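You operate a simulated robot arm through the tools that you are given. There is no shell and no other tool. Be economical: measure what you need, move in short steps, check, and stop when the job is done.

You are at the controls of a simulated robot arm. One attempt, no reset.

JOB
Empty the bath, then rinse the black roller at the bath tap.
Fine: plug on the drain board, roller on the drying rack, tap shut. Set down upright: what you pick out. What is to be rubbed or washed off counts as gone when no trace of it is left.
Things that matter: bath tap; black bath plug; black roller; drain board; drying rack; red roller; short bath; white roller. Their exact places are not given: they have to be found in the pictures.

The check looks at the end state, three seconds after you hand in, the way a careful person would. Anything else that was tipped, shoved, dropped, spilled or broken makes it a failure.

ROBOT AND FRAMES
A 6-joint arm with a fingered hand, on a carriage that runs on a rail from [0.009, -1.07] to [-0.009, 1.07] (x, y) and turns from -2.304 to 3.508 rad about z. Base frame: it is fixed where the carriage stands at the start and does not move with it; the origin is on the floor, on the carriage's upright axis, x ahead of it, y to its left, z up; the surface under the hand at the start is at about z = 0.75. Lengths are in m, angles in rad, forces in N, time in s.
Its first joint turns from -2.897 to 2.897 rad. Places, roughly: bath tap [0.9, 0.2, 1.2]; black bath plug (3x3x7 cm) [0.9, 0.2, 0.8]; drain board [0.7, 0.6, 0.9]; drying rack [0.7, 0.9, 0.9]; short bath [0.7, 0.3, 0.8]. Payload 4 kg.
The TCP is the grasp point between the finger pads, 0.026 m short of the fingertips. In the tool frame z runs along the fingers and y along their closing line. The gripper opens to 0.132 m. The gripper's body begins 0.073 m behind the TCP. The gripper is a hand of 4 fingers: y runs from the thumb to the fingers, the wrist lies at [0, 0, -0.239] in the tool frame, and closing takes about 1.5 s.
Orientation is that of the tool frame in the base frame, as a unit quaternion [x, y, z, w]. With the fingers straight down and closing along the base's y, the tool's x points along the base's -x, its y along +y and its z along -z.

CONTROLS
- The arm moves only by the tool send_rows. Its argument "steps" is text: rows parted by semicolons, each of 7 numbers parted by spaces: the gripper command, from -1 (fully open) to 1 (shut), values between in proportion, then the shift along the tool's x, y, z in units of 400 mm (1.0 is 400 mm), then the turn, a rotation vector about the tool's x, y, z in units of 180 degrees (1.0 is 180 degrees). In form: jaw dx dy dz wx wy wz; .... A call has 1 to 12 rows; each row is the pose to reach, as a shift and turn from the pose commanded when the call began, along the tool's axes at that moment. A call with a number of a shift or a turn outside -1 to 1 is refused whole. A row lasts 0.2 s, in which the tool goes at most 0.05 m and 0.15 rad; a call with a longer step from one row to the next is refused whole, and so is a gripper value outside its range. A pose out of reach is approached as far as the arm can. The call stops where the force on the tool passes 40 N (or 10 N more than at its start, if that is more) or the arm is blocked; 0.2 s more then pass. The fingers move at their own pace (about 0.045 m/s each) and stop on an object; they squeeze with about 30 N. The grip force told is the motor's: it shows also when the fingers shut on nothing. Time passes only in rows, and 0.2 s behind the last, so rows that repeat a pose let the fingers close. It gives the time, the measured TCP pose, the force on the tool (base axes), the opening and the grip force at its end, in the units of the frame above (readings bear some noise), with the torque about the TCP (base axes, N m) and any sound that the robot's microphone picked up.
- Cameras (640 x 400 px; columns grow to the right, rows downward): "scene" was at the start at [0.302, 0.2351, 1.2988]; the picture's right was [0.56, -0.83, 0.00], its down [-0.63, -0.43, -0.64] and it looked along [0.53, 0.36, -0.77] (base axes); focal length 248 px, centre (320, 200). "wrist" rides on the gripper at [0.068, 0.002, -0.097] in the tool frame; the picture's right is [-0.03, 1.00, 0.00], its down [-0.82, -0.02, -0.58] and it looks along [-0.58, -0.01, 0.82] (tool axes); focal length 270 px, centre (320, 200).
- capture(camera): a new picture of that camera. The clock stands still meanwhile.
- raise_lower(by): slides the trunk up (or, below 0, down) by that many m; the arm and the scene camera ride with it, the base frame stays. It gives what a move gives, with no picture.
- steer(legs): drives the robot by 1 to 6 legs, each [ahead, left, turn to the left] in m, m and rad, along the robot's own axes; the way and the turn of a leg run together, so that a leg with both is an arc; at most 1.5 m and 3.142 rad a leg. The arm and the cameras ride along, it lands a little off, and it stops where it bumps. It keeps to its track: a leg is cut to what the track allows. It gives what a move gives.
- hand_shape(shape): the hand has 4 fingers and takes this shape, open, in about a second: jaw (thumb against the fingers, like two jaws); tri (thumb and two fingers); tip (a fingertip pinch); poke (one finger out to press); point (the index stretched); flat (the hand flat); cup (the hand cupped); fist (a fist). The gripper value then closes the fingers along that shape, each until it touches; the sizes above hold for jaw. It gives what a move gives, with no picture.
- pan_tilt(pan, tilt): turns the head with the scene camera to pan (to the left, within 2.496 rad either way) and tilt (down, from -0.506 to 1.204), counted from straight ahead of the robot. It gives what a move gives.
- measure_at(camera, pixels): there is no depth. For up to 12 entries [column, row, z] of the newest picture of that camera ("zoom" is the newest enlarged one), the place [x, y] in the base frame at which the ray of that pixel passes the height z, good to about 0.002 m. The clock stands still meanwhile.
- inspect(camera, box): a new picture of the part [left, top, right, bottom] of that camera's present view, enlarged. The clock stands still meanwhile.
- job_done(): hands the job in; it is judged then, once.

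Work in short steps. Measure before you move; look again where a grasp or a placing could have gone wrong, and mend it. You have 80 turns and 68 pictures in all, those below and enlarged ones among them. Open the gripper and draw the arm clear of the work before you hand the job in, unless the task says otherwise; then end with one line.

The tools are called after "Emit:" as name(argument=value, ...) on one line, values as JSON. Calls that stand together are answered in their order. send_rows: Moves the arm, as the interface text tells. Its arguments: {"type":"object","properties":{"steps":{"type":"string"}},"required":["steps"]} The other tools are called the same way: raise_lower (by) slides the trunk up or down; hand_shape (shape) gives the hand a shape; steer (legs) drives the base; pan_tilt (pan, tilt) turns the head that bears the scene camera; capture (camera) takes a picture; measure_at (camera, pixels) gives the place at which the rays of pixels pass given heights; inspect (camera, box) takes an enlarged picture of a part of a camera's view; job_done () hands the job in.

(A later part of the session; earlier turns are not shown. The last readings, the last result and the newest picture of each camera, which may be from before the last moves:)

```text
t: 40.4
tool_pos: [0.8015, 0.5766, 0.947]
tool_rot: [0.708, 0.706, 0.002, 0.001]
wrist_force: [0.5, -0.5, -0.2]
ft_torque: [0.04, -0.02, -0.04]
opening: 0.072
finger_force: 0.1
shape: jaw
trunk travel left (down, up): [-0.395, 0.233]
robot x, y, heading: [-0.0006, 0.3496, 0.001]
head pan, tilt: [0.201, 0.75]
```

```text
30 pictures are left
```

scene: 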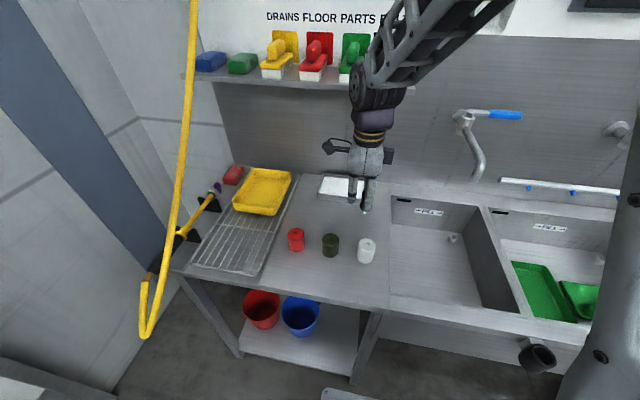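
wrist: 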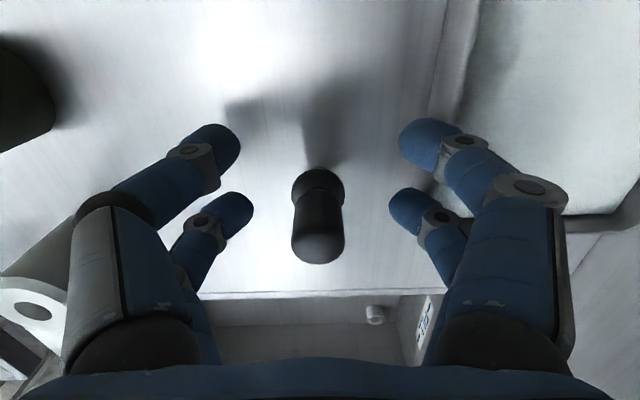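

The plug stands upright on the board. I raise the trunk straight up and take a wrist view from higher to locate the black roller.

Emit:
raise_lower(by=0.17)

Emit:
send_rows(steps="-0.1 0.01 -0.09 0 0 0 0; -0.1 0.02 -0.18 0 0 0 0; -0.1 0.03 -0.27 0 0 0 0; -0.1 0.03 -0.35 0 0 0 0; -0.1 0.03 -0.35 0 0 0 0")

Emit:
capture(camera="scene")

Emit:
capture(camera="wrist")

```text
t: 42.3
tool_pos: [0.8004, 0.5764, 1.1172]
tool_rot: [0.708, 0.706, 0.003, 0.001]
wrist_force: [-0.1, -0.1, -0.5]
ft_torque: [-0.02, -0.03, -0.04]
opening: 0.0719
finger_force: 0.1
shape: jaw
trunk travel left (down, up): [-0.565, 0.063]
robot x, y, heading: [-0.0044, 0.3541, -0.001]
head pan, tilt: [0.201, 0.75]
```

```text
t: 43.5
tool_pos: [0.6616, 0.5885, 1.1173]
tool_rot: [0.708, 0.707, 0.001, 0.001]
wrist_force: [-0.3, 0.5, -0.1]
ft_torque: [0.03, -0.02, 0.01]
opening: 0.0721
finger_force: 0.0
shape: jaw
trunk travel left (down, up): [-0.565, 0.063]
robot x, y, heading: [-0.0043, 0.3529, -0.005]
head pan, tilt: [0.201, 0.75]
```

```text
29 pictures are left
```

scene: 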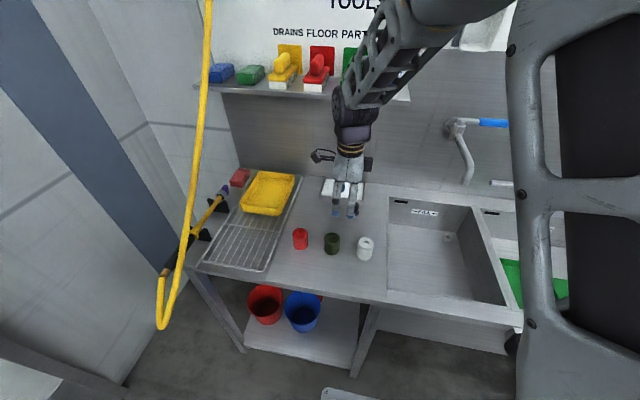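

```text
28 pictures are left
```

wrist: 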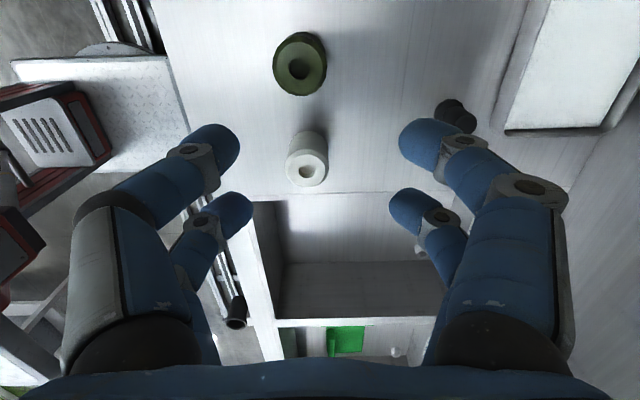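

Black roller's top hole is at (301,70) and the white one's at (308,172) in the wrist view; I measure them.

Emit:
measure_at(camera="wrist", pixels=[[301, 70, 0.95], [308, 172, 0.95], [301, 70, 0.94], [300, 38, 0.89]])

Emit:
inspect(camera="scene", box=[280, 215, 390, 270])

Emit:
measure_at(camera="scene", pixels=[[331, 238, 0.95], [364, 242, 0.95], [300, 233, 0.95], [331, 252, 0.89]])

```text
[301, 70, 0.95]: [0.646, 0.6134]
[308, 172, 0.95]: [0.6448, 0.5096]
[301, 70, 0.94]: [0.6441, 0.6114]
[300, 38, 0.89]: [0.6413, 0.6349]
```

```text
5.82 times, centred on (335, 242) of scene
```

zoom: 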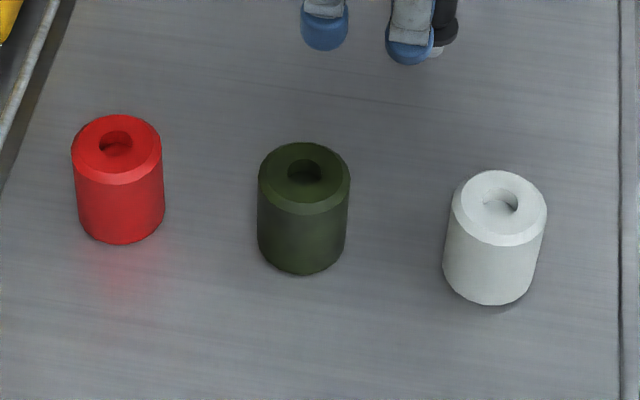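

```text
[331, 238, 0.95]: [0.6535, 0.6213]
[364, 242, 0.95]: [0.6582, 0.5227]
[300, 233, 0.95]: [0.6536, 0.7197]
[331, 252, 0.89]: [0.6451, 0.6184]
```

Roller centre ≈(0.647,0.613), top ≈0.94. I align above it with opening 0.09, lower the trunk 0.13 m and check.

Emit:
send_rows(steps="-0.36 0.032 -0.018 0 0 0 0; -0.36 0.064 -0.035 0 0 0 0; -0.36 0.064 -0.035 0 0 0 0; -0.36 0.064 -0.035 0 0 0 0")

Emit:
raise_lower(by=-0.13)

Emit:
capture(camera="wrist")

```text
t: 44.5
tool_pos: [0.6476, 0.6149, 1.1167]
tool_rot: [0.708, 0.706, 0.002, 0.0]
wrist_force: [-1.2, -0.2, 0.0]
ft_torque: [0.01, -0.01, 0.02]
opening: 0.0895
finger_force: 0.0
shape: jaw
trunk travel left (down, up): [-0.565, 0.063]
robot x, y, heading: [-0.0024, 0.3521, -0.003]
head pan, tilt: [0.201, 0.75]
```

```text
t: 46.1
tool_pos: [0.647, 0.6134, 0.9883]
tool_rot: [0.708, 0.706, 0.001, 0.0]
wrist_force: [-0.2, 0.0, 0.3]
ft_torque: [0.0, -0.01, 0.01]
opening: 0.0897
finger_force: 0.1
shape: jaw
trunk travel left (down, up): [-0.435, 0.193]
robot x, y, heading: [-0.0008, 0.3499, -0.002]
head pan, tilt: [0.201, 0.75]
```

```text
26 pictures are left
```

wrist: 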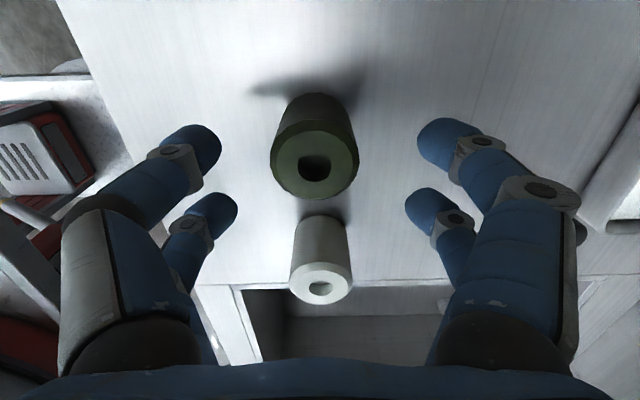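

The roller top is at (314,165), ~6 mm off in y and 3 mm in x; I correct, descend to TCP z≈0.924, and close.

Emit:
send_rows(steps="-0.36 -0.016 -0.008 0 0 0 0; -0.36 -0.016 -0.008 0.06 0 0 0; -0.36 -0.016 -0.008 0.11 0 0 0; -0.36 -0.016 -0.008 0.16 0 0 0; -0.1 -0.016 -0.008 0.16 0 0 0; 0.3 -0.016 -0.008 0.16 0 0 0; 0.7 -0.016 -0.008 0.16 0 0 0; 1 -0.016 -0.008 0.16 0 0 0; 1 -0.016 -0.008 0.16 0 0 0; 1 -0.016 -0.008 0.16 0 0 0; 1 -0.016 -0.008 0.16 0 0 0")

Emit:
raise_lower(by=0.18)

Emit:
capture(camera="wrist")

```text
t: 47.2
tool_pos: [0.646, 0.6084, 0.9247]
tool_rot: [0.708, 0.706, 0.004, 0.001]
wrist_force: [-4.6, -1.1, 17.1]
ft_torque: [0.24, 0.57, 0.13]
opening: 0.0363
finger_force: 30.1
shape: jaw
trunk travel left (down, up): [-0.435, 0.193]
robot x, y, heading: [-0.0028, 0.3538, -0.005]
head pan, tilt: [0.201, 0.75]
stopped in row 5: the force on the tool passed its limit at 44 N (the readings are from after the stop); the commanded pose is now the measured one
```

```text
t: 49.2
tool_pos: [0.6471, 0.6079, 1.1042]
tool_rot: [0.708, 0.706, 0.005, 0.001]
wrist_force: [0.0, 0.2, -1.0]
ft_torque: [0.01, -0.02, -0.01]
opening: 0.0331
finger_force: 30.0
shape: jaw
trunk travel left (down, up): [-0.615, 0.013]
robot x, y, heading: [-0.0014, 0.3522, -0.004]
head pan, tilt: [0.201, 0.75]
```

```text
25 pictures are left
```

wrist: 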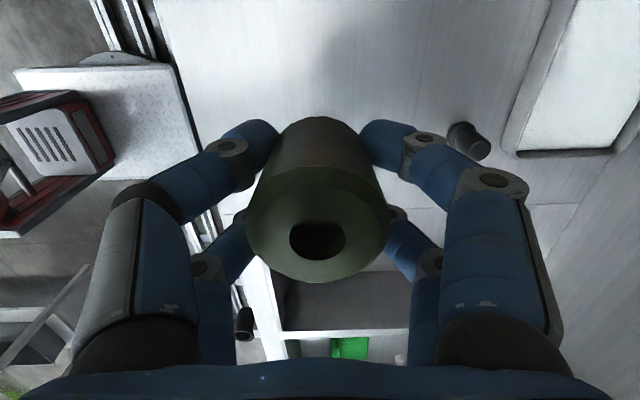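

Roller is firmly held, but the tap must be opened first with a free hand. I set the roller back at the same spot, release, and rise.

Emit:
raise_lower(by=-0.178)

Emit:
send_rows(steps="0.6 0 0 0 0 0 0; 0.3 0 0 0 0 0 0; 0 0 0 0 0 0 0; -0.3 0 0 0 0 0 0; -0.36 0 0 0 0 0 0; -0.36 0 0 0 0 0 0; -0.36 0 0 0 0 0 0")

Emit:
raise_lower(by=0.18)

Emit:
capture(camera="wrist")

```text
t: 51.2
tool_pos: [0.6453, 0.6076, 0.927]
tool_rot: [0.708, 0.706, 0.005, 0.002]
wrist_force: [0.6, -0.5, 1.1]
ft_torque: [0.01, 0.02, -0.03]
opening: 0.033
finger_force: 30.0
shape: jaw
trunk travel left (down, up): [-0.437, 0.191]
robot x, y, heading: [-0.0041, 0.3517, -0.005]
head pan, tilt: [0.201, 0.75]
```

```text
t: 52.8
tool_pos: [0.6458, 0.6078, 0.928]
tool_rot: [0.708, 0.706, 0.004, 0.001]
wrist_force: [3.6, -1.4, 9.8]
ft_torque: [-0.2, 0.41, 0.11]
opening: 0.0868
finger_force: 0.0
shape: jaw
trunk travel left (down, up): [-0.437, 0.191]
robot x, y, heading: [-0.0026, 0.3537, -0.002]
head pan, tilt: [0.201, 0.75]
```

```text
t: 54.8
tool_pos: [0.6465, 0.607, 1.1058]
tool_rot: [0.708, 0.707, 0.004, 0.001]
wrist_force: [0.1, 0.4, 0.5]
ft_torque: [-0.02, 0.03, -0.01]
opening: 0.0893
finger_force: 0.1
shape: jaw
trunk travel left (down, up): [-0.617, 0.011]
robot x, y, heading: [-0.0037, 0.3532, -0.003]
head pan, tilt: [0.201, 0.75]
```

```text
24 pictures are left
```

wrist: 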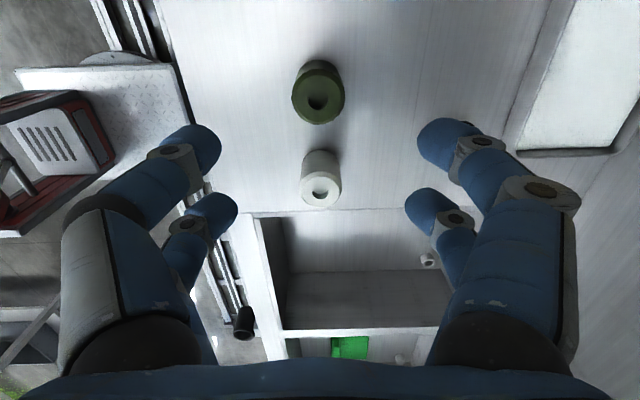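

Both rollers stand. Now for the tap: I drive right 0.30 m, tilt the hand 20° again, and look at the lever.

Emit:
steer(legs=[[0, -0.3, 0]])

Emit:
send_rows(steps="-0.1 0 0 -0.09 -0.037 0 0; -0.1 -0.05 0 -0.18 -0.074 0 0; -0.1 -0.1 0 -0.27 -0.111 0 0; -0.1 -0.2 0 -0.36 -0.111 0 0; -0.1 -0.29 0 -0.45 -0.111 0 0; -0.1 -0.29 0 -0.45 -0.111 0 0")

Emit:
pan_tilt(pan=0.2, tilt=0.6)

Emit:
capture(camera="scene")

Emit:
capture(camera="wrist")

```text
t: 56.9
tool_pos: [0.6485, 0.3051, 1.1058]
tool_rot: [0.708, 0.706, 0.005, 0.002]
wrist_force: [-0.5, -0.6, -0.1]
ft_torque: [0.0, -0.05, 0.02]
opening: 0.0896
finger_force: 0.0
shape: jaw
trunk travel left (down, up): [-0.617, 0.011]
robot x, y, heading: [0.0019, 0.0515, 0.003]
head pan, tilt: [0.201, 0.75]
```

```text
refused: row 4 steps farther than a row can; nothing moved
```

```text
t: 57.6
tool_pos: [0.6485, 0.3058, 1.1059]
tool_rot: [0.708, 0.707, 0.005, 0.001]
wrist_force: [0.6, -0.1, 0.1]
ft_torque: [0.01, -0.01, 0.01]
opening: 0.0893
finger_force: 0.0
shape: jaw
trunk travel left (down, up): [-0.617, 0.011]
robot x, y, heading: [-0.0017, 0.0499, -0.006]
head pan, tilt: [0.201, 0.6]
```

```text
23 pictures are left
```

scene: 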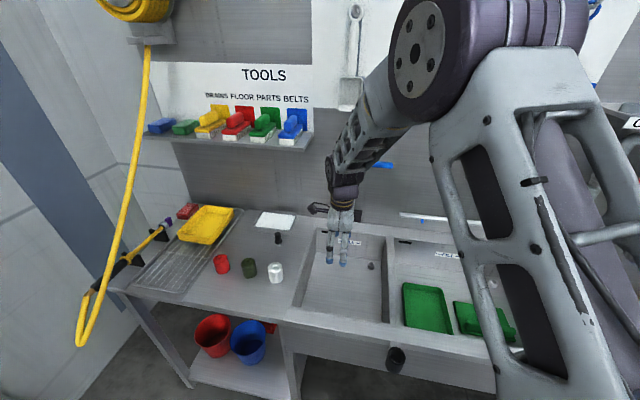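

```text
22 pictures are left
```

wrist: 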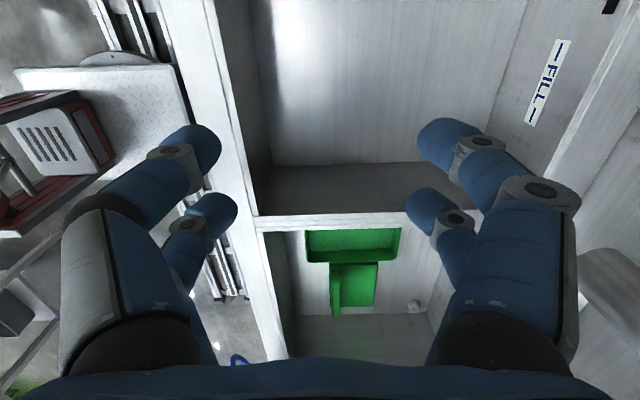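

Plug and rollers still stand (278,238),(222..275,268). I repeat the tilt/raise move with shorter steps.

Emit:
send_rows(steps="-0.1 -0.058 0 -0.095 -0.037 0 0; -0.1 -0.116 0 -0.19 -0.074 0 0; -0.1 -0.174 0 -0.285 -0.111 0 0; -0.1 -0.232 0 -0.38 -0.111 0 0; -0.1 -0.29 0 -0.475 -0.111 0 0; -0.1 -0.29 0 -0.475 -0.111 0 0")

Emit:
capture(camera="wrist")

Emit:
capture(camera="scene")

```text
t: 59.0
tool_pos: [0.6473, 0.186, 1.2983]
tool_rot: [0.697, 0.695, 0.128, 0.125]
wrist_force: [0.2, 0.3, -0.4]
ft_torque: [0.02, -0.02, 0.02]
opening: 0.0728
finger_force: 0.0
shape: jaw
trunk travel left (down, up): [-0.617, 0.011]
robot x, y, heading: [0.0021, 0.0536, -0.003]
head pan, tilt: [0.201, 0.6]
```

```text
21 pictures are left
```

wrist: 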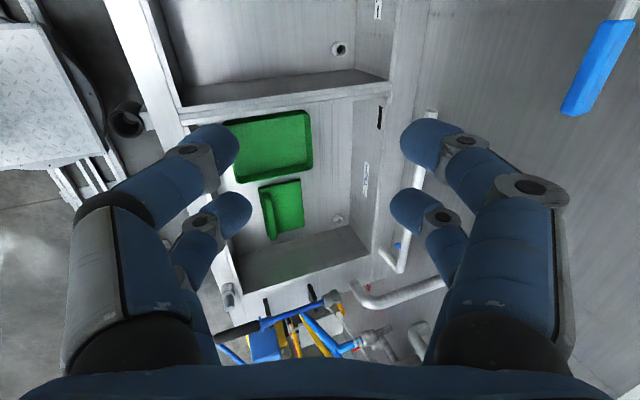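

```text
20 pictures are left
```

scene: 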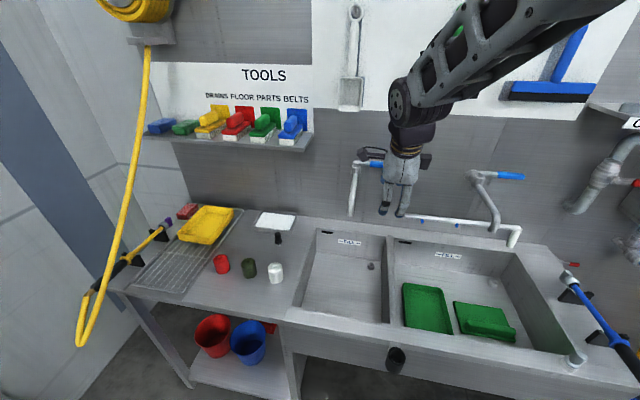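

The lever handle shows at (575,110)–(625,22) in the wrist view; I measure it and the wall foot.

Emit:
measure_at(camera="wrist", pixels=[[576, 108, 1.225], [598, 70, 1.225], [620, 30, 1.225], [598, 70, 1.24], [598, 70, 1.21]])

Emit:
measure_at(camera="scene", pixels=[[310, 214, 0.89], [250, 207, 0.89], [385, 165, 1.225], [358, 164, 1.225], [350, 213, 1.105]])

```text
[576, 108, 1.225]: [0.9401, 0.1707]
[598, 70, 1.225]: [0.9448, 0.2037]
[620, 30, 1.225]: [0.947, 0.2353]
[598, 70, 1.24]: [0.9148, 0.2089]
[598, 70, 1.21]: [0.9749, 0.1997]
```

```text
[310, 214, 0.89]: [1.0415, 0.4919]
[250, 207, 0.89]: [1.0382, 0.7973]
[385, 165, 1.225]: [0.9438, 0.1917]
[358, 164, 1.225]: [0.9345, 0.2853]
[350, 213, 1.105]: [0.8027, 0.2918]
```

Handle centre ≈(0.945,0.195,1.225), wall at x≈1.04. I move to 9 cm above it along the tool axis.

Emit:
send_rows(steps="-0.1 0.004 0.106 0.0345 0 0 0; -0.1 0.008 0.212 0.069 0 0 0; -0.1 0.012 0.318 0.1035 0 0 0; -0.1 0.016 0.424 0.138 0 0 0; -0.1 0.02 0.53 0.1725 0 0 0; -0.1 0.0225 0.635 0.207 0 0 0; -0.1 0.0225 0.635 0.207 0 0 0")

Emit:
capture(camera="wrist")

```text
t: 60.6
tool_pos: [0.9154, 0.1981, 1.3087]
tool_rot: [0.697, 0.695, 0.126, 0.124]
wrist_force: [-0.2, -0.2, 0.2]
ft_torque: [0.03, -0.03, -0.04]
opening: 0.0726
finger_force: 0.1
shape: jaw
trunk travel left (down, up): [-0.617, 0.011]
robot x, y, heading: [0.0021, 0.0498, -0.006]
head pan, tilt: [0.201, 0.6]
```

```text
19 pictures are left
```

wrist: 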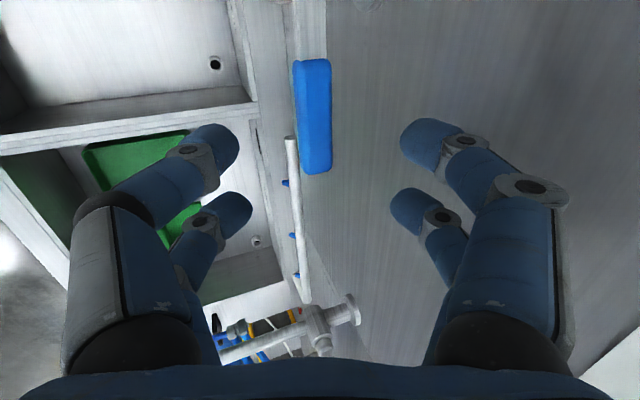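

The handle is centred between the fingers (col 314, rows 60–172). I advance 8 cm and narrow the jaw to about 0.04.

Emit:
send_rows(steps="-0.1 0 0 0.07 0 0 0; -0.1 0 0 0.14 0 0 0; -0.1 0 0 0.2 0 0 0; 0.1 0 0 0.2 0 0 0; 0.4 0 0 0.2 0 0 0; 0.4 0 0 0.2 0 0 0; 0.4 0 0 0.2 0 0 0")

Emit:
inspect(camera="wrist", box=[160, 50, 480, 250])

```text
t: 62.2
tool_pos: [0.9416, 0.1969, 1.235]
tool_rot: [0.697, 0.695, 0.128, 0.124]
wrist_force: [0.4, -0.5, -0.6]
ft_torque: [0.01, 0.0, 0.02]
opening: 0.0398
finger_force: 0.2
shape: jaw
trunk travel left (down, up): [-0.617, 0.011]
robot x, y, heading: [0.0035, 0.047, -0.008]
head pan, tilt: [0.201, 0.6]
```

```text
2.00 times, centred on (320, 150) of wrist
```

zoom: 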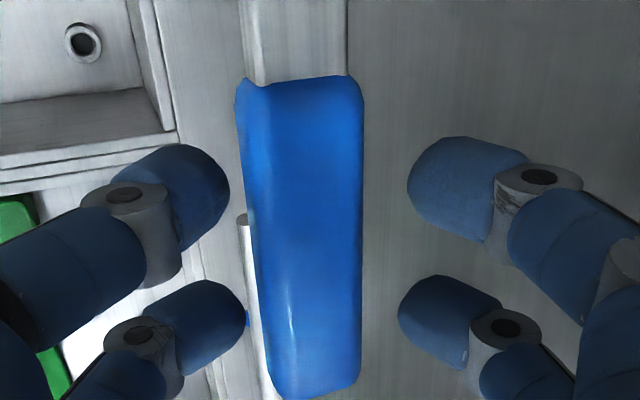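

The fingers straddle the blue handle. I pull it in an arc about the pivot toward the robot, turning the hand along, and listen for water.

Emit:
send_rows(steps="0.4 0.0025 -0.032 -0.0116 0 0 0.0444; 0.4 0.0095 -0.0635 -0.0231 0 0 0.0888; 0.4 0.0213 -0.0938 -0.0341 0 0 0.1332; 0.4 0.0373 -0.122 -0.0444 0 0 0.1776; 0.4 0.0573 -0.148 -0.0539 0 0 0.222; 0.4 0.081 -0.171 -0.0622 0 0 0.2664; 0.4 0.081 -0.171 -0.0622 0 0 0.2664")

Emit:
capture(camera="scene")

Emit:
capture(camera="wrist")

```text
t: 63.8
tool_pos: [0.8691, 0.2314, 1.2324]
tool_rot: [0.919, 0.352, 0.166, 0.062]
wrist_force: [0.8, -0.9, 0.3]
ft_torque: [-0.01, -0.01, 0.02]
opening: 0.0399
finger_force: 0.0
shape: jaw
trunk travel left (down, up): [-0.617, 0.011]
robot x, y, heading: [0.0024, 0.0504, 0.001]
head pan, tilt: [0.201, 0.6]
```

```text
17 pictures are left
```

scene: 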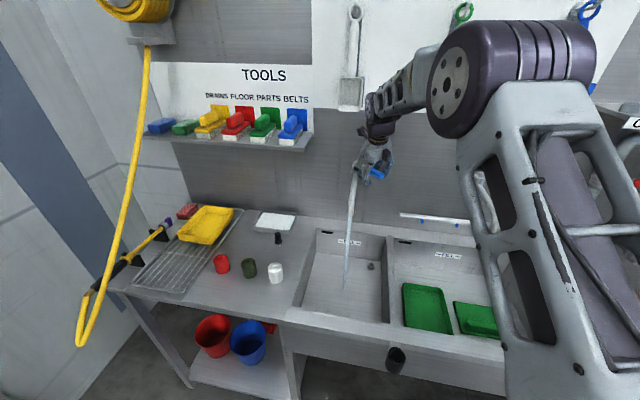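

```text
16 pictures are left
```

wrist: 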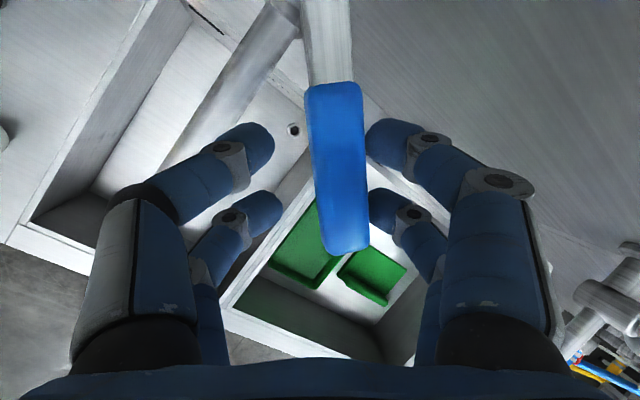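

Water is flowing from the spout into the bath. I leave the lever there, withdraw along the tool axis, turn the hand back, and retract toward the robot while righting it.

Emit:
send_rows(steps="0.3 0 0 -0.09 0 0 0; 0.2 0 0 -0.18 0 0 0; 0.1 0 0 -0.26 0 0 0; 0 0 0 -0.26 0 0 -0.0444; 0 0 0 -0.26 0 0 -0.0888; 0 0 0 -0.26 0 0 -0.1332; 0 0 0 -0.26 0 0 -0.1776; 0 0 0 -0.26 0 0 -0.222; 0 0 0 -0.26 0 0 -0.2664; 0 0 0 -0.26 0 0 -0.2664")

Emit:
send_rows(steps="-0.36 0 -0.11 -0.04 0 0 0; -0.36 0 -0.22 -0.08 0 0 0; -0.36 0 -0.33 -0.12 0.037 0 0; -0.36 0 -0.4 -0.145 0.074 0 0; -0.36 0 -0.425 -0.155 0.111 0 0; -0.36 0 -0.425 -0.155 0.111 0 0")

Emit:
steer(legs=[[0, 0.3, 0]])

```text
t: 66.0
tool_pos: [0.8324, 0.2294, 1.329]
tool_rot: [0.697, 0.695, 0.128, 0.125]
wrist_force: [-0.3, 0.2, 0.3]
ft_torque: [0.02, 0.03, -0.02]
opening: 0.0651
finger_force: 0.0
shape: jaw
trunk travel left (down, up): [-0.617, 0.011]
robot x, y, heading: [0.0016, 0.0513, 0.003]
head pan, tilt: [0.201, 0.6]
```

```text
t: 67.4
tool_pos: [0.6524, 0.2308, 1.3292]
tool_rot: [0.708, 0.707, 0.004, 0.0]
wrist_force: [0.4, -0.4, -0.1]
ft_torque: [-0.01, 0.0, 0.02]
opening: 0.0896
finger_force: 0.1
shape: jaw
trunk travel left (down, up): [-0.617, 0.011]
robot x, y, heading: [0.0024, 0.0498, -0.002]
head pan, tilt: [0.201, 0.6]
```

```text
t: 69.4
tool_pos: [0.6485, 0.5278, 1.3277]
tool_rot: [0.707, 0.707, 0.005, 0.001]
wrist_force: [-0.1, 0.4, -0.4]
ft_torque: [0.01, 0.0, 0.01]
opening: 0.0896
finger_force: 0.0
shape: jaw
trunk travel left (down, up): [-0.617, 0.011]
robot x, y, heading: [-0.0031, 0.3481, -0.002]
head pan, tilt: [0.201, 0.6]
```

I move above the roller's known spot (0.646,0.608), lower, and check with the wrist camera.

Emit:
send_rows(steps="-0.36 0.04 0 0.11 0 0 0; -0.36 0.08 0 0.22 0 0 0; -0.36 0.12 0 0.33 0 0 0; -0.36 0.16 -0.004 0.44 0 0 0; -0.36 0.2 -0.007 0.55 0 0 0; -0.36 0.2 -0.007 0.55 0 0 0")

Emit:
raise_lower(by=-0.13)

Emit:
capture(camera="wrist")

```text
t: 70.8
tool_pos: [0.6491, 0.6069, 1.109]
tool_rot: [0.707, 0.707, 0.005, 0.001]
wrist_force: [-0.1, 1.2, -0.2]
ft_torque: [-0.02, -0.01, 0.03]
opening: 0.0895
finger_force: 0.0
shape: jaw
trunk travel left (down, up): [-0.617, 0.011]
robot x, y, heading: [-0.0003, 0.3464, -0.002]
head pan, tilt: [0.201, 0.6]
```

```text
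t: 72.4
tool_pos: [0.6489, 0.6085, 0.979]
tool_rot: [0.707, 0.707, 0.005, 0.001]
wrist_force: [0.1, -0.2, -0.1]
ft_torque: [0.02, 0.0, 0.0]
opening: 0.0894
finger_force: 0.0
shape: jaw
trunk travel left (down, up): [-0.487, 0.141]
robot x, y, heading: [-0.0009, 0.3445, -0.001]
head pan, tilt: [0.201, 0.6]
```

```text
15 pictures are left
```

wrist: 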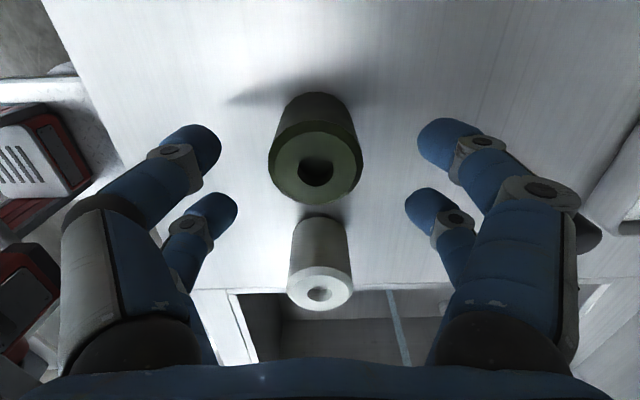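

The roller is centred at (315,168). Descend 4.5 cm and close.

Emit:
send_rows(steps="-0.36 -0.006 -0.006 0.06 0 0 0; -0.36 -0.006 -0.006 0.1125 0 0 0; 0 -0.006 -0.006 0.1125 0 0 0; 0.4 -0.006 -0.006 0.1125 0 0 0; 0.8 -0.006 -0.006 0.1125 0 0 0; 1 -0.006 -0.006 0.1125 0 0 0; 1 -0.006 -0.006 0.1125 0 0 0; 1 -0.006 -0.006 0.1125 0 0 0; 1 -0.006 -0.006 0.1125 0 0 0")

Emit:
raise_lower(by=0.152)

Emit:
capture(camera="wrist")

```text
t: 74.4
tool_pos: [0.6464, 0.6054, 0.9323]
tool_rot: [0.707, 0.707, 0.005, 0.001]
wrist_force: [1.0, 0.4, -0.1]
ft_torque: [-0.03, -0.04, 0.0]
opening: 0.0267
finger_force: 29.7
shape: jaw
trunk travel left (down, up): [-0.487, 0.141]
robot x, y, heading: [-0.0032, 0.3449, -0.004]
head pan, tilt: [0.201, 0.6]
```

```text
t: 76.1
tool_pos: [0.6464, 0.606, 1.0739]
tool_rot: [0.707, 0.707, 0.005, 0.001]
wrist_force: [-0.3, 0.0, -0.4]
ft_torque: [-0.02, 0.02, 0.04]
opening: 0.0269
finger_force: 29.2
shape: jaw
out of reach, approached as far as the arm can: row 1
trunk travel left (down, up): [-0.628, 0.0]
robot x, y, heading: [-0.0075, 0.3432, -0.001]
head pan, tilt: [0.201, 0.6]
```

```text
14 pictures are left
```

wrist: 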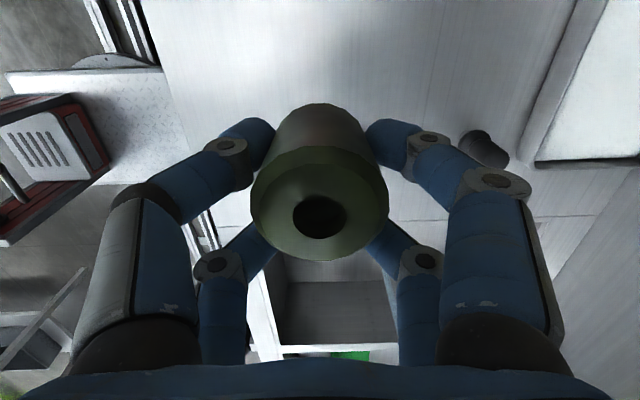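

Roller gripped. I drive right 0.30 m, turn the hand back 90° (closing along y), then check the stream.

Emit:
send_rows(steps="1 0 0 0 0 0 -0.0455; 1 0 0 0 0 0 -0.091; 1 0 0 0 0 0 -0.1365; 1 0 0 0 0 0 -0.182; 1 0 0 0 0 0 -0.2275; 1 0 0 0 0 0 -0.273; 1 0 0 0 0 0 -0.3185; 1 0 0 0 0 0 -0.364; 1 0 0 0 0 0 -0.4095; 1 0 0 0 0 0 -0.455; 1 0 0 0 0 0 -0.5; 1 0 0 0 0 0 -0.5")

Emit:
steer(legs=[[0, -0.3, 0]])

Emit:
send_rows(steps="1 0 0 0.04 0 -0.0463 0; 1 0 0 0.08 0 -0.0926 0; 1 0 0 0.12 0 -0.139 0; 1 0 0 0.16 0 -0.185 0; 1 0 0 0.19 0 -0.231 0; 1 0 0 0.19 0 -0.278 0; 1 0 0 0.19 0 -0.278 0")

Emit:
capture(camera="scene")

```text
t: 78.7
tool_pos: [0.6459, 0.6077, 1.0745]
tool_rot: [-0.002, 1.0, 0.002, 0.004]
wrist_force: [-0.3, 0.8, -0.6]
ft_torque: [0.03, 0.03, -0.02]
opening: 0.027
finger_force: 30.2
shape: jaw
trunk travel left (down, up): [-0.628, 0.0]
robot x, y, heading: [-0.0058, 0.3471, -0.0]
head pan, tilt: [0.201, 0.6]
```

```text
t: 80.7
tool_pos: [0.6479, 0.3088, 1.0755]
tool_rot: [0.0, 1.0, 0.003, 0.004]
wrist_force: [1.0, -0.2, -2.2]
ft_torque: [-0.01, -0.04, 0.01]
opening: 0.0268
finger_force: 30.1
shape: jaw
trunk travel left (down, up): [-0.628, 0.0]
robot x, y, heading: [-0.0006, 0.0489, -0.001]
head pan, tilt: [0.201, 0.6]
```

```text
t: 82.3
tool_pos: [0.6492, 0.3097, 0.9988]
tool_rot: [0.001, 0.904, 0.002, 0.428]
wrist_force: [-0.4, -0.2, -1.0]
ft_torque: [0.01, -0.02, -0.03]
opening: 0.0263
finger_force: 30.1
shape: jaw
trunk travel left (down, up): [-0.628, 0.0]
robot x, y, heading: [0.0008, 0.0502, -0.004]
head pan, tilt: [0.201, 0.6]
```

```text
13 pictures are left
```

scene: 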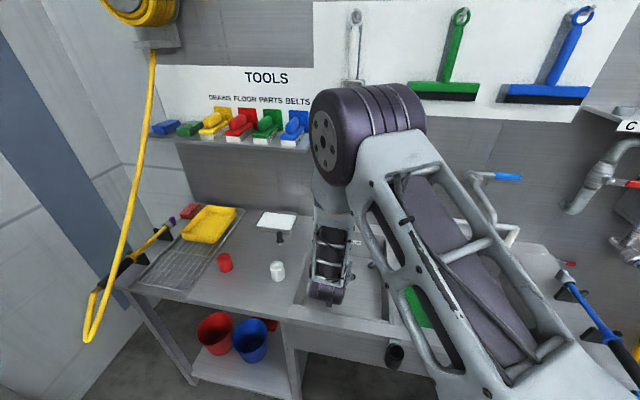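

Hand is tilted 50° with the roller forward at (0.65,0.31,1.0). I move it under the spout outlet (0.80,0.292) and dwell there.

Emit:
send_rows(steps="1 -0.049 -0.011 0.074 0 0 0; 1 -0.098 -0.022 0.148 0 0 0; 1 -0.147 -0.034 0.222 0 0 0; 1 -0.196 -0.045 0.295 0 0 0; 1 -0.196 -0.045 0.295 0 0 0; 1 -0.196 -0.045 0.295 0 0 0; 1 -0.196 -0.045 0.295 0 0 0; 1 -0.196 -0.045 0.295 0 0 0")

Emit:
capture(camera="wrist")

```text
t: 84.1
tool_pos: [0.7892, 0.2909, 0.9876]
tool_rot: [0.001, 0.905, 0.002, 0.426]
wrist_force: [0.3, 0.6, -1.5]
ft_torque: [-0.02, 0.0, -0.01]
opening: 0.0266
finger_force: 29.9
shape: jaw
trunk travel left (down, up): [-0.628, 0.0]
robot x, y, heading: [-0.0023, 0.0504, 0.004]
head pan, tilt: [0.201, 0.6]
```

```text
12 pictures are left
```

wrist: 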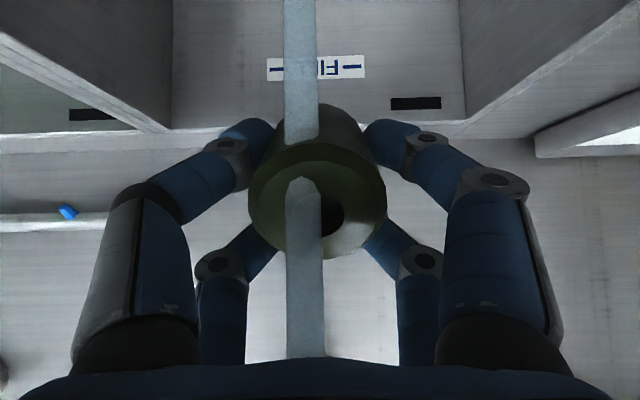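

The stream falls on the roller at column ~303 (≈7 mm to −y of centre). I shift −7 mm in y and sweep fore and aft under the stream.

Emit:
send_rows(steps="1 0 -0.0175 0 0 0 0; 1 0.016 -0.0175 -0.0194 0 0 0; 1 0.032 -0.0175 -0.0387 0 0 0; 1 0.032 -0.0175 -0.0387 0 0 0; 1 0.016 -0.0175 -0.0194 0 0 0; 1 0 -0.0175 0 0 0 0; 1 -0.016 -0.0175 0.0194 0 0 0; 1 -0.032 -0.0175 0.0387 0 0 0; 1 -0.032 0.01 0.0387 0 0 0; 1 -0.016 0.01 0.0194 0 0 0; 1 0 -0.04 0 0 0 0; 1 0 -0.0175 0 0 0 0")

Emit:
inspect(camera="wrist", box=[220, 90, 420, 270])

```text
t: 86.7
tool_pos: [0.7906, 0.2822, 0.9847]
tool_rot: [0.001, 0.905, 0.002, 0.426]
wrist_force: [0.3, -0.1, -0.9]
ft_torque: [0.02, -0.01, 0.0]
opening: 0.0265
finger_force: 30.5
shape: jaw
trunk travel left (down, up): [-0.628, 0.0]
robot x, y, heading: [-0.0015, 0.0492, 0.002]
head pan, tilt: [0.201, 0.6]
```

```text
2.22 times, centred on (320, 180) of wrist
```

zoom: 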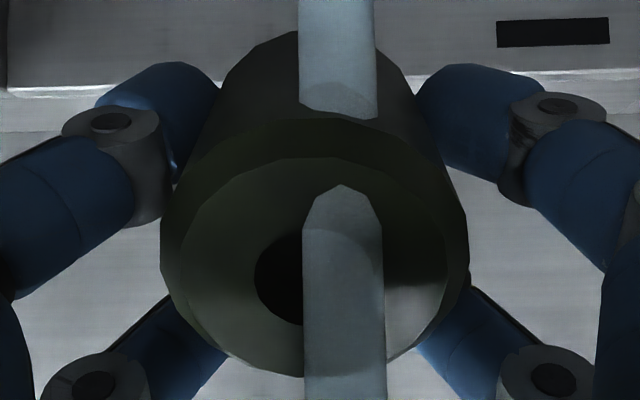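

The roller still looks green; stream at zoom x≈342 is nearly centred. I keep rinsing while rolling the hand about its axis to expose more of the surface.

Emit:
send_rows(steps="1 0 0.005 0 0 0 0.045; 1 0 0.005 0 0 0 0.09; 1 0 0.005 0 0 0 0.135; 1 0 0.005 0 0 0 0.18; 1 0 0.005 0 0 0 0.225; 1 0 0.005 0 0 0 0.225; 1 0 0.005 0 0 0 0.18; 1 0 0.005 0 0 0 0.135; 1 0 0.005 0 0 0 0.09; 1 0 0.005 0 0 0 0.045; 1 0 0.005 0 0 0 0; 1 0 0.005 0 0 0 0")

Emit:
send_rows(steps="1 0 0 0 0 0 -0.045; 1 0 0 0 0 0 -0.09; 1 0 0 0 0 0 -0.135; 1 0 0 0 0 0 -0.18; 1 0 0 0 0 0 -0.225; 1 0 0 0 0 0 -0.225; 1 0 0 0 0 0 -0.18; 1 0 0 0 0 0 -0.135; 1 0 0 0 0 0 -0.09; 1 0 0 0 0 0 -0.045; 1 0 0 0 0 0 0; 1 0 0 0 0 0 0")

Emit:
inspect(camera="wrist", box=[220, 90, 420, 270])

```text
t: 89.3
tool_pos: [0.7896, 0.2861, 0.9845]
tool_rot: [0.0, 0.905, 0.002, 0.426]
wrist_force: [0.1, 0.2, -0.9]
ft_torque: [0.02, -0.02, 0.0]
opening: 0.0265
finger_force: 29.7
shape: jaw
trunk travel left (down, up): [-0.628, 0.0]
robot x, y, heading: [-0.0018, 0.0474, -0.004]
head pan, tilt: [0.201, 0.6]
```

```text
t: 91.9
tool_pos: [0.7897, 0.2879, 0.9848]
tool_rot: [0.001, 0.904, 0.002, 0.427]
wrist_force: [-0.2, -0.2, -0.8]
ft_torque: [0.0, 0.0, 0.01]
opening: 0.0264
finger_force: 29.6
shape: jaw
trunk travel left (down, up): [-0.628, 0.0]
robot x, y, heading: [-0.0034, 0.05, -0.003]
head pan, tilt: [0.201, 0.6]
```

```text
2.22 times, centred on (320, 180) of wrist
```

zoom: 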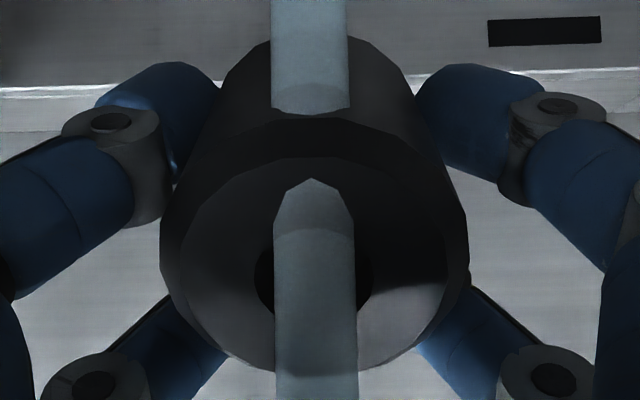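

The green is gone; the roller is black. I dwell a bit longer to be sure, then retract from the stream.

Emit:
send_rows(steps="1 0 0.01 0 0 0 0; 1 0 0.01 0 0 0 0; 1 0.016 0 -0.0194 0 0 0; 1 0.032 0 -0.0387 0 0 0; 1 0.016 0 -0.0194 0 0 0; 1 -0.016 0 0.0194 0 0 0; 1 -0.016 0 0.0194 0 0 0; 1 0.03 0.01 -0.06 0 0 0; 1 0.08 0.02 -0.13 0 0 0; 1 0.13 0.03 -0.2 0 0 0; 1 0.196 0.045 -0.295 0 0 0; 1 0.196 0.045 -0.295 0 0 0")

Emit:
inspect(camera="wrist", box=[220, 90, 420, 270])

```text
t: 94.5
tool_pos: [0.6475, 0.3052, 1.0016]
tool_rot: [0.001, 0.905, 0.002, 0.426]
wrist_force: [-0.8, -0.1, -1.1]
ft_torque: [0.01, 0.0, 0.01]
opening: 0.0263
finger_force: 30.1
shape: jaw
trunk travel left (down, up): [-0.628, 0.0]
robot x, y, heading: [-0.0, 0.0505, -0.001]
head pan, tilt: [0.201, 0.6]
```

```text
2.22 times, centred on (320, 180) of wrist
```

zoom: 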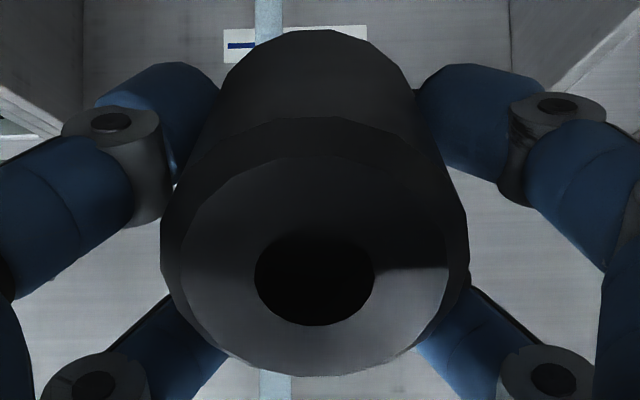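

Clean black all over. I right the hand while rising 7 cm, then drive left 0.60 m to the rack.

Emit:
send_rows(steps="1 -0.0225 0 -0.0185 0 0.0463 0; 1 -0.045 0 -0.037 0 0.0926 0; 1 -0.0675 0 -0.0555 0 0.139 0; 1 -0.09 0 -0.074 0 0.185 0; 1 -0.1125 0 -0.0925 0 0.231 0; 1 -0.135 0 -0.111 0 0.279 0; 1 -0.135 0 -0.111 0 0.279 0")

Emit:
steer(legs=[[0, 0.6, 0]])

Emit:
pan_tilt(pan=0.5, tilt=0.9)

Emit:
capture(camera="scene")

```text
t: 96.1
tool_pos: [0.6495, 0.305, 1.071]
tool_rot: [0.0, 1.0, 0.003, 0.002]
wrist_force: [-0.4, 0.8, -0.9]
ft_torque: [0.0, 0.0, 0.01]
opening: 0.0261
finger_force: 30.1
shape: jaw
trunk travel left (down, up): [-0.628, 0.0]
robot x, y, heading: [-0.0013, 0.0436, 0.001]
head pan, tilt: [0.201, 0.6]
```

```text
t: 99.5
tool_pos: [0.6417, 0.9068, 1.0698]
tool_rot: [-0.005, 1.0, 0.003, 0.002]
wrist_force: [0.5, -0.7, -1.2]
ft_torque: [0.0, -0.03, 0.02]
opening: 0.0259
finger_force: 30.3
shape: jaw
trunk travel left (down, up): [-0.628, 0.0]
robot x, y, heading: [-0.0055, 0.6432, 0.014]
head pan, tilt: [0.201, 0.6]
```

```text
t: 100.3
tool_pos: [0.6425, 0.907, 1.07]
tool_rot: [-0.006, 1.0, 0.002, 0.003]
wrist_force: [0.0, -0.3, -1.2]
ft_torque: [0.02, -0.02, -0.02]
opening: 0.0262
finger_force: 30.0
shape: jaw
trunk travel left (down, up): [-0.628, 0.0]
robot x, y, heading: [-0.0023, 0.6388, 0.015]
head pan, tilt: [0.499, 0.901]
```

```text
8 pictures are left
```

scene: 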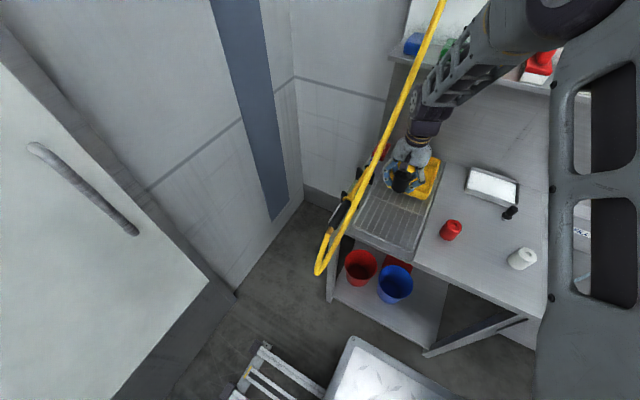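

The hand with roller is over the rack near (403,180); I measure the rack outline and tray front edge.

Emit:
measure_at(camera="scene", pixels=[[354, 235, 0.91], [409, 258, 0.91], [442, 162, 0.91], [378, 180, 0.91], [423, 200, 0.91], [384, 190, 0.91], [400, 222, 0.91]])

Emit:
inspect(camera="scene", box=[340, 130, 450, 265])

```text
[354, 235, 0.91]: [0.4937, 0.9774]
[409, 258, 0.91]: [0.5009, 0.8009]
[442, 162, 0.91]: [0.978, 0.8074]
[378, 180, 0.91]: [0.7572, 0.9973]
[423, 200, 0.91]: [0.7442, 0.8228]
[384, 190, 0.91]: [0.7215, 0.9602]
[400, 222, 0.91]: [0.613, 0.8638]
```

```text
2.96 times, centred on (395, 198) of scene
```

zoom: 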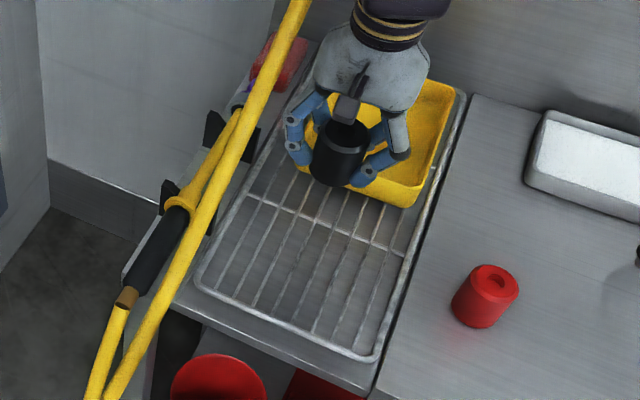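

Rack spans x 0.50–0.98, y 0.80–0.98; tray front at x≈0.74. I shift to y≈0.89, lower the trunk 0.10 m, then step down.

Emit:
send_rows(steps="1 0.015 -0.02 0 0 0 0; 1 0.015 -0.0425 0 0 0 0; 1 0.015 -0.0425 0 0 0 0")

Emit:
raise_lower(by=-0.1)

Emit:
send_rows(steps="1 0 0 0.01 0 0 0; 1 0 0 0.02 0 0 0; 1 0 0 0.03 0 0 0; 1 0 0 0.03 0 0 0")

```text
t: 101.1
tool_pos: [0.6349, 0.8907, 1.0702]
tool_rot: [-0.006, 1.0, 0.003, 0.003]
wrist_force: [-0.6, 1.2, -0.2]
ft_torque: [-0.02, 0.01, -0.02]
opening: 0.026
finger_force: 29.7
shape: jaw
trunk travel left (down, up): [-0.628, 0.0]
robot x, y, heading: [-0.008, 0.6429, 0.011]
head pan, tilt: [0.499, 0.901]
```

```text
t: 102.4
tool_pos: [0.6353, 0.8898, 0.9701]
tool_rot: [-0.006, 1.0, 0.003, 0.003]
wrist_force: [-0.6, 0.6, -1.6]
ft_torque: [-0.04, 0.0, -0.02]
opening: 0.0262
finger_force: 30.0
shape: jaw
trunk travel left (down, up): [-0.528, 0.1]
robot x, y, heading: [-0.0067, 0.6417, 0.01]
head pan, tilt: [0.499, 0.901]
```

```text
t: 103.4
tool_pos: [0.6366, 0.8894, 0.9571]
tool_rot: [-0.007, 1.0, 0.003, 0.002]
wrist_force: [0.7, 0.6, -1.8]
ft_torque: [-0.02, 0.0, -0.01]
opening: 0.0259
finger_force: 29.6
shape: jaw
trunk travel left (down, up): [-0.528, 0.1]
robot x, y, heading: [-0.0063, 0.6446, 0.013]
head pan, tilt: [0.499, 0.901]
```

No contact yet; I keep stepping down in 2 mm rows.

Emit:
send_rows(steps="1 0 0 0.005 0 0 0; 1 0 0 0.01 0 0 0; 1 0 0 0.01 0 0 0")

Emit:
send_rows(steps="1 0 0 0.005 0 0 0; 1 0 0 0.01 0 0 0; 1 0 0 0.01 0 0 0")

Emit:
send_rows(steps="1 0 0 0.005 0 0 0; 1 0 0 0.01 0 0 0; 1 0 0 0.01 0 0 0")

```text
t: 104.2
tool_pos: [0.6353, 0.8902, 0.9538]
tool_rot: [-0.006, 1.0, 0.003, 0.002]
wrist_force: [0.6, 0.0, -1.2]
ft_torque: [0.01, 0.0, -0.02]
opening: 0.0262
finger_force: 29.8
shape: jaw
trunk travel left (down, up): [-0.528, 0.1]
robot x, y, heading: [-0.0041, 0.6438, 0.013]
head pan, tilt: [0.499, 0.901]
```

```text
t: 105.0
tool_pos: [0.6369, 0.8897, 0.9501]
tool_rot: [-0.006, 1.0, 0.003, 0.002]
wrist_force: [-0.4, -0.4, -1.6]
ft_torque: [0.03, 0.01, 0.0]
opening: 0.0261
finger_force: 29.9
shape: jaw
trunk travel left (down, up): [-0.528, 0.1]
robot x, y, heading: [-0.0067, 0.6454, 0.015]
head pan, tilt: [0.499, 0.901]
```

```text
t: 105.8
tool_pos: [0.636, 0.8894, 0.9473]
tool_rot: [-0.006, 1.0, 0.003, 0.003]
wrist_force: [-0.1, -0.7, 1.6]
ft_torque: [0.02, 0.06, 0.0]
opening: 0.0262
finger_force: 30.3
shape: jaw
trunk travel left (down, up): [-0.528, 0.1]
robot x, y, heading: [-0.0038, 0.6441, 0.013]
head pan, tilt: [0.499, 0.901]
```

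First contact at z 0.947. I go 1.5 mm further and open gently.

Emit:
send_rows(steps="1 0 0 0.003 0 0 0; 1 0 0 0.003 0 0 0; 0.7 0 0 0.003 0 0 0; 0.5 0 0 0.003 0 0 0; 0.3 0 0 0.003 0 0 0; 0.1 0 0 0.003 0 0 0; -0.1 0 0 0.003 0 0 0; -0.3 0 0 0.003 0 0 0; -0.3 0 0 0.003 0 0 0; -0.3 0 0 0.003 0 0 0")

Emit:
raise_lower(by=0.1)

Emit:
capture(camera="wrist")

```text
t: 108.0
tool_pos: [0.6362, 0.8902, 0.9452]
tool_rot: [-0.006, 1.0, 0.002, 0.002]
wrist_force: [-0.2, -0.3, 0.5]
ft_torque: [-0.01, 0.03, 0.04]
opening: 0.0856
finger_force: 0.0
shape: jaw
trunk travel left (down, up): [-0.528, 0.1]
robot x, y, heading: [-0.0053, 0.6429, 0.012]
head pan, tilt: [0.499, 0.901]
```

```text
t: 109.3
tool_pos: [0.6367, 0.8878, 1.0447]
tool_rot: [-0.006, 1.0, 0.002, 0.003]
wrist_force: [-0.4, 0.4, -0.2]
ft_torque: [-0.01, 0.0, -0.01]
opening: 0.0858
finger_force: 0.0
shape: jaw
trunk travel left (down, up): [-0.628, 0.0]
robot x, y, heading: [-0.0057, 0.6432, 0.013]
head pan, tilt: [0.499, 0.901]
```

```text
6 pictures are left
```

wrist: 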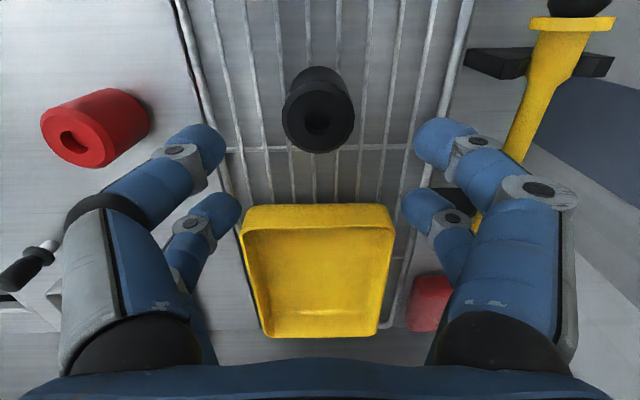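

The black roller stands upright on the rack. Now I rise to z≈1.33, drive back right 0.60 m, and yaw the hand 90° to shut the tap.

Emit:
send_rows(steps="-0.1 0 0 -0.118 0 0 0; -0.1 0 0 -0.236 0 0 0; -0.1 0 0 -0.354 0 0 0; -0.1 0 0 -0.472 0 0 0; -0.1 0 0 -0.59 0 0 0; -0.1 0 0 -0.708 0 0 0; -0.1 0 0 -0.708 0 0 0")

Emit:
steer(legs=[[0, -0.6, -0.013]])

Emit:
send_rows(steps="-0.1 0 0 0 0 0 0.0455; -0.1 0 0 0 0 0 0.091; -0.1 0 0 0 0 0 0.1365; -0.1 0 0 0 0 0 0.182; -0.1 0 0 0 0 0 0.2275; -0.1 0 0 0 0 0 0.273; -0.1 0 0 0 0 0 0.3185; -0.1 0 0 0 0 0 0.364; -0.1 0 0 0 0 0 0.4095; -0.1 0 0 0 0 0 0.455; -0.1 0 0 0 0 0 0.5; -0.1 0 0 0 0 0 0.5")

```text
t: 110.9
tool_pos: [0.6341, 0.8892, 1.33]
tool_rot: [-0.006, 1.0, 0.002, 0.003]
wrist_force: [-0.1, 0.1, 0.5]
ft_torque: [-0.02, 0.03, 0.01]
opening: 0.0732
finger_force: 0.0
shape: jaw
trunk travel left (down, up): [-0.628, 0.0]
robot x, y, heading: [-0.0043, 0.6447, 0.009]
head pan, tilt: [0.499, 0.901]
```

```text
t: 114.3
tool_pos: [0.6401, 0.2938, 1.3295]
tool_rot: [-0.005, 1.0, 0.003, 0.002]
wrist_force: [0.0, 0.0, -0.4]
ft_torque: [0.01, -0.03, -0.01]
opening: 0.073
finger_force: 0.1
shape: jaw
trunk travel left (down, up): [-0.628, 0.0]
robot x, y, heading: [0.0015, 0.0479, 0.012]
head pan, tilt: [0.499, 0.901]
```

```text
t: 116.9
tool_pos: [0.6396, 0.2936, 1.3294]
tool_rot: [0.704, 0.71, 0.004, 0.0]
wrist_force: [0.2, -0.1, 0.3]
ft_torque: [0.03, -0.01, -0.01]
opening: 0.0731
finger_force: 0.1
shape: jaw
trunk travel left (down, up): [-0.628, 0.0]
robot x, y, heading: [-0.0015, 0.0494, 0.016]
head pan, tilt: [0.499, 0.901]
```

Now tilt 20° and move to the earlier retreat pose (0.832,0.229,1.329), then turn 48° about the tool axis; a wrist picture verifies alignment.

Emit:
send_rows(steps="-0.1 -0.032 0.097 0 -0.037 0 0; -0.1 -0.064 0.193 0 -0.074 0 0; -0.1 -0.096 0.29 0 -0.111 0 0; -0.1 -0.128 0.386 0 -0.111 0 0; -0.1 -0.16 0.482 0 -0.111 0 0; -0.1 -0.16 0.482 0 -0.111 0 0")

Emit:
send_rows(steps="-0.1 0 0 0 0 0 0.0444; -0.1 0 0 0 0 0 0.0888; -0.1 0 0 0 0 0 0.1332; -0.1 0 0 0 0 0 0.1776; -0.1 0 0 0 0 0 0.222; -0.1 0 0 0 0 0 0.2664; -0.1 0 0 0 0 0 0.2664")

Emit:
capture(camera="wrist")

```text
t: 118.3
tool_pos: [0.833, 0.2317, 1.3291]
tool_rot: [0.693, 0.7, 0.127, 0.122]
wrist_force: [-0.5, 0.2, -0.2]
ft_torque: [0.02, 0.01, 0.01]
opening: 0.073
finger_force: 0.2
shape: jaw
trunk travel left (down, up): [-0.628, 0.0]
robot x, y, heading: [0.0023, 0.051, 0.008]
head pan, tilt: [0.499, 0.901]
```

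```text
t: 119.9
tool_pos: [0.8328, 0.2314, 1.3299]
tool_rot: [0.918, 0.356, 0.166, 0.061]
wrist_force: [-0.8, 0.3, -0.5]
ft_torque: [-0.01, 0.0, -0.04]
opening: 0.0729
finger_force: 0.1
shape: jaw
trunk travel left (down, up): [-0.628, 0.0]
robot x, y, heading: [0.0003, 0.0519, 0.012]
head pan, tilt: [0.499, 0.901]
```

```text
5 pictures are left
```

wrist: 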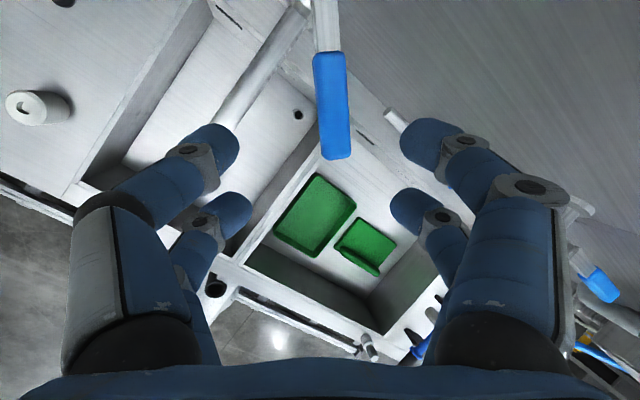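

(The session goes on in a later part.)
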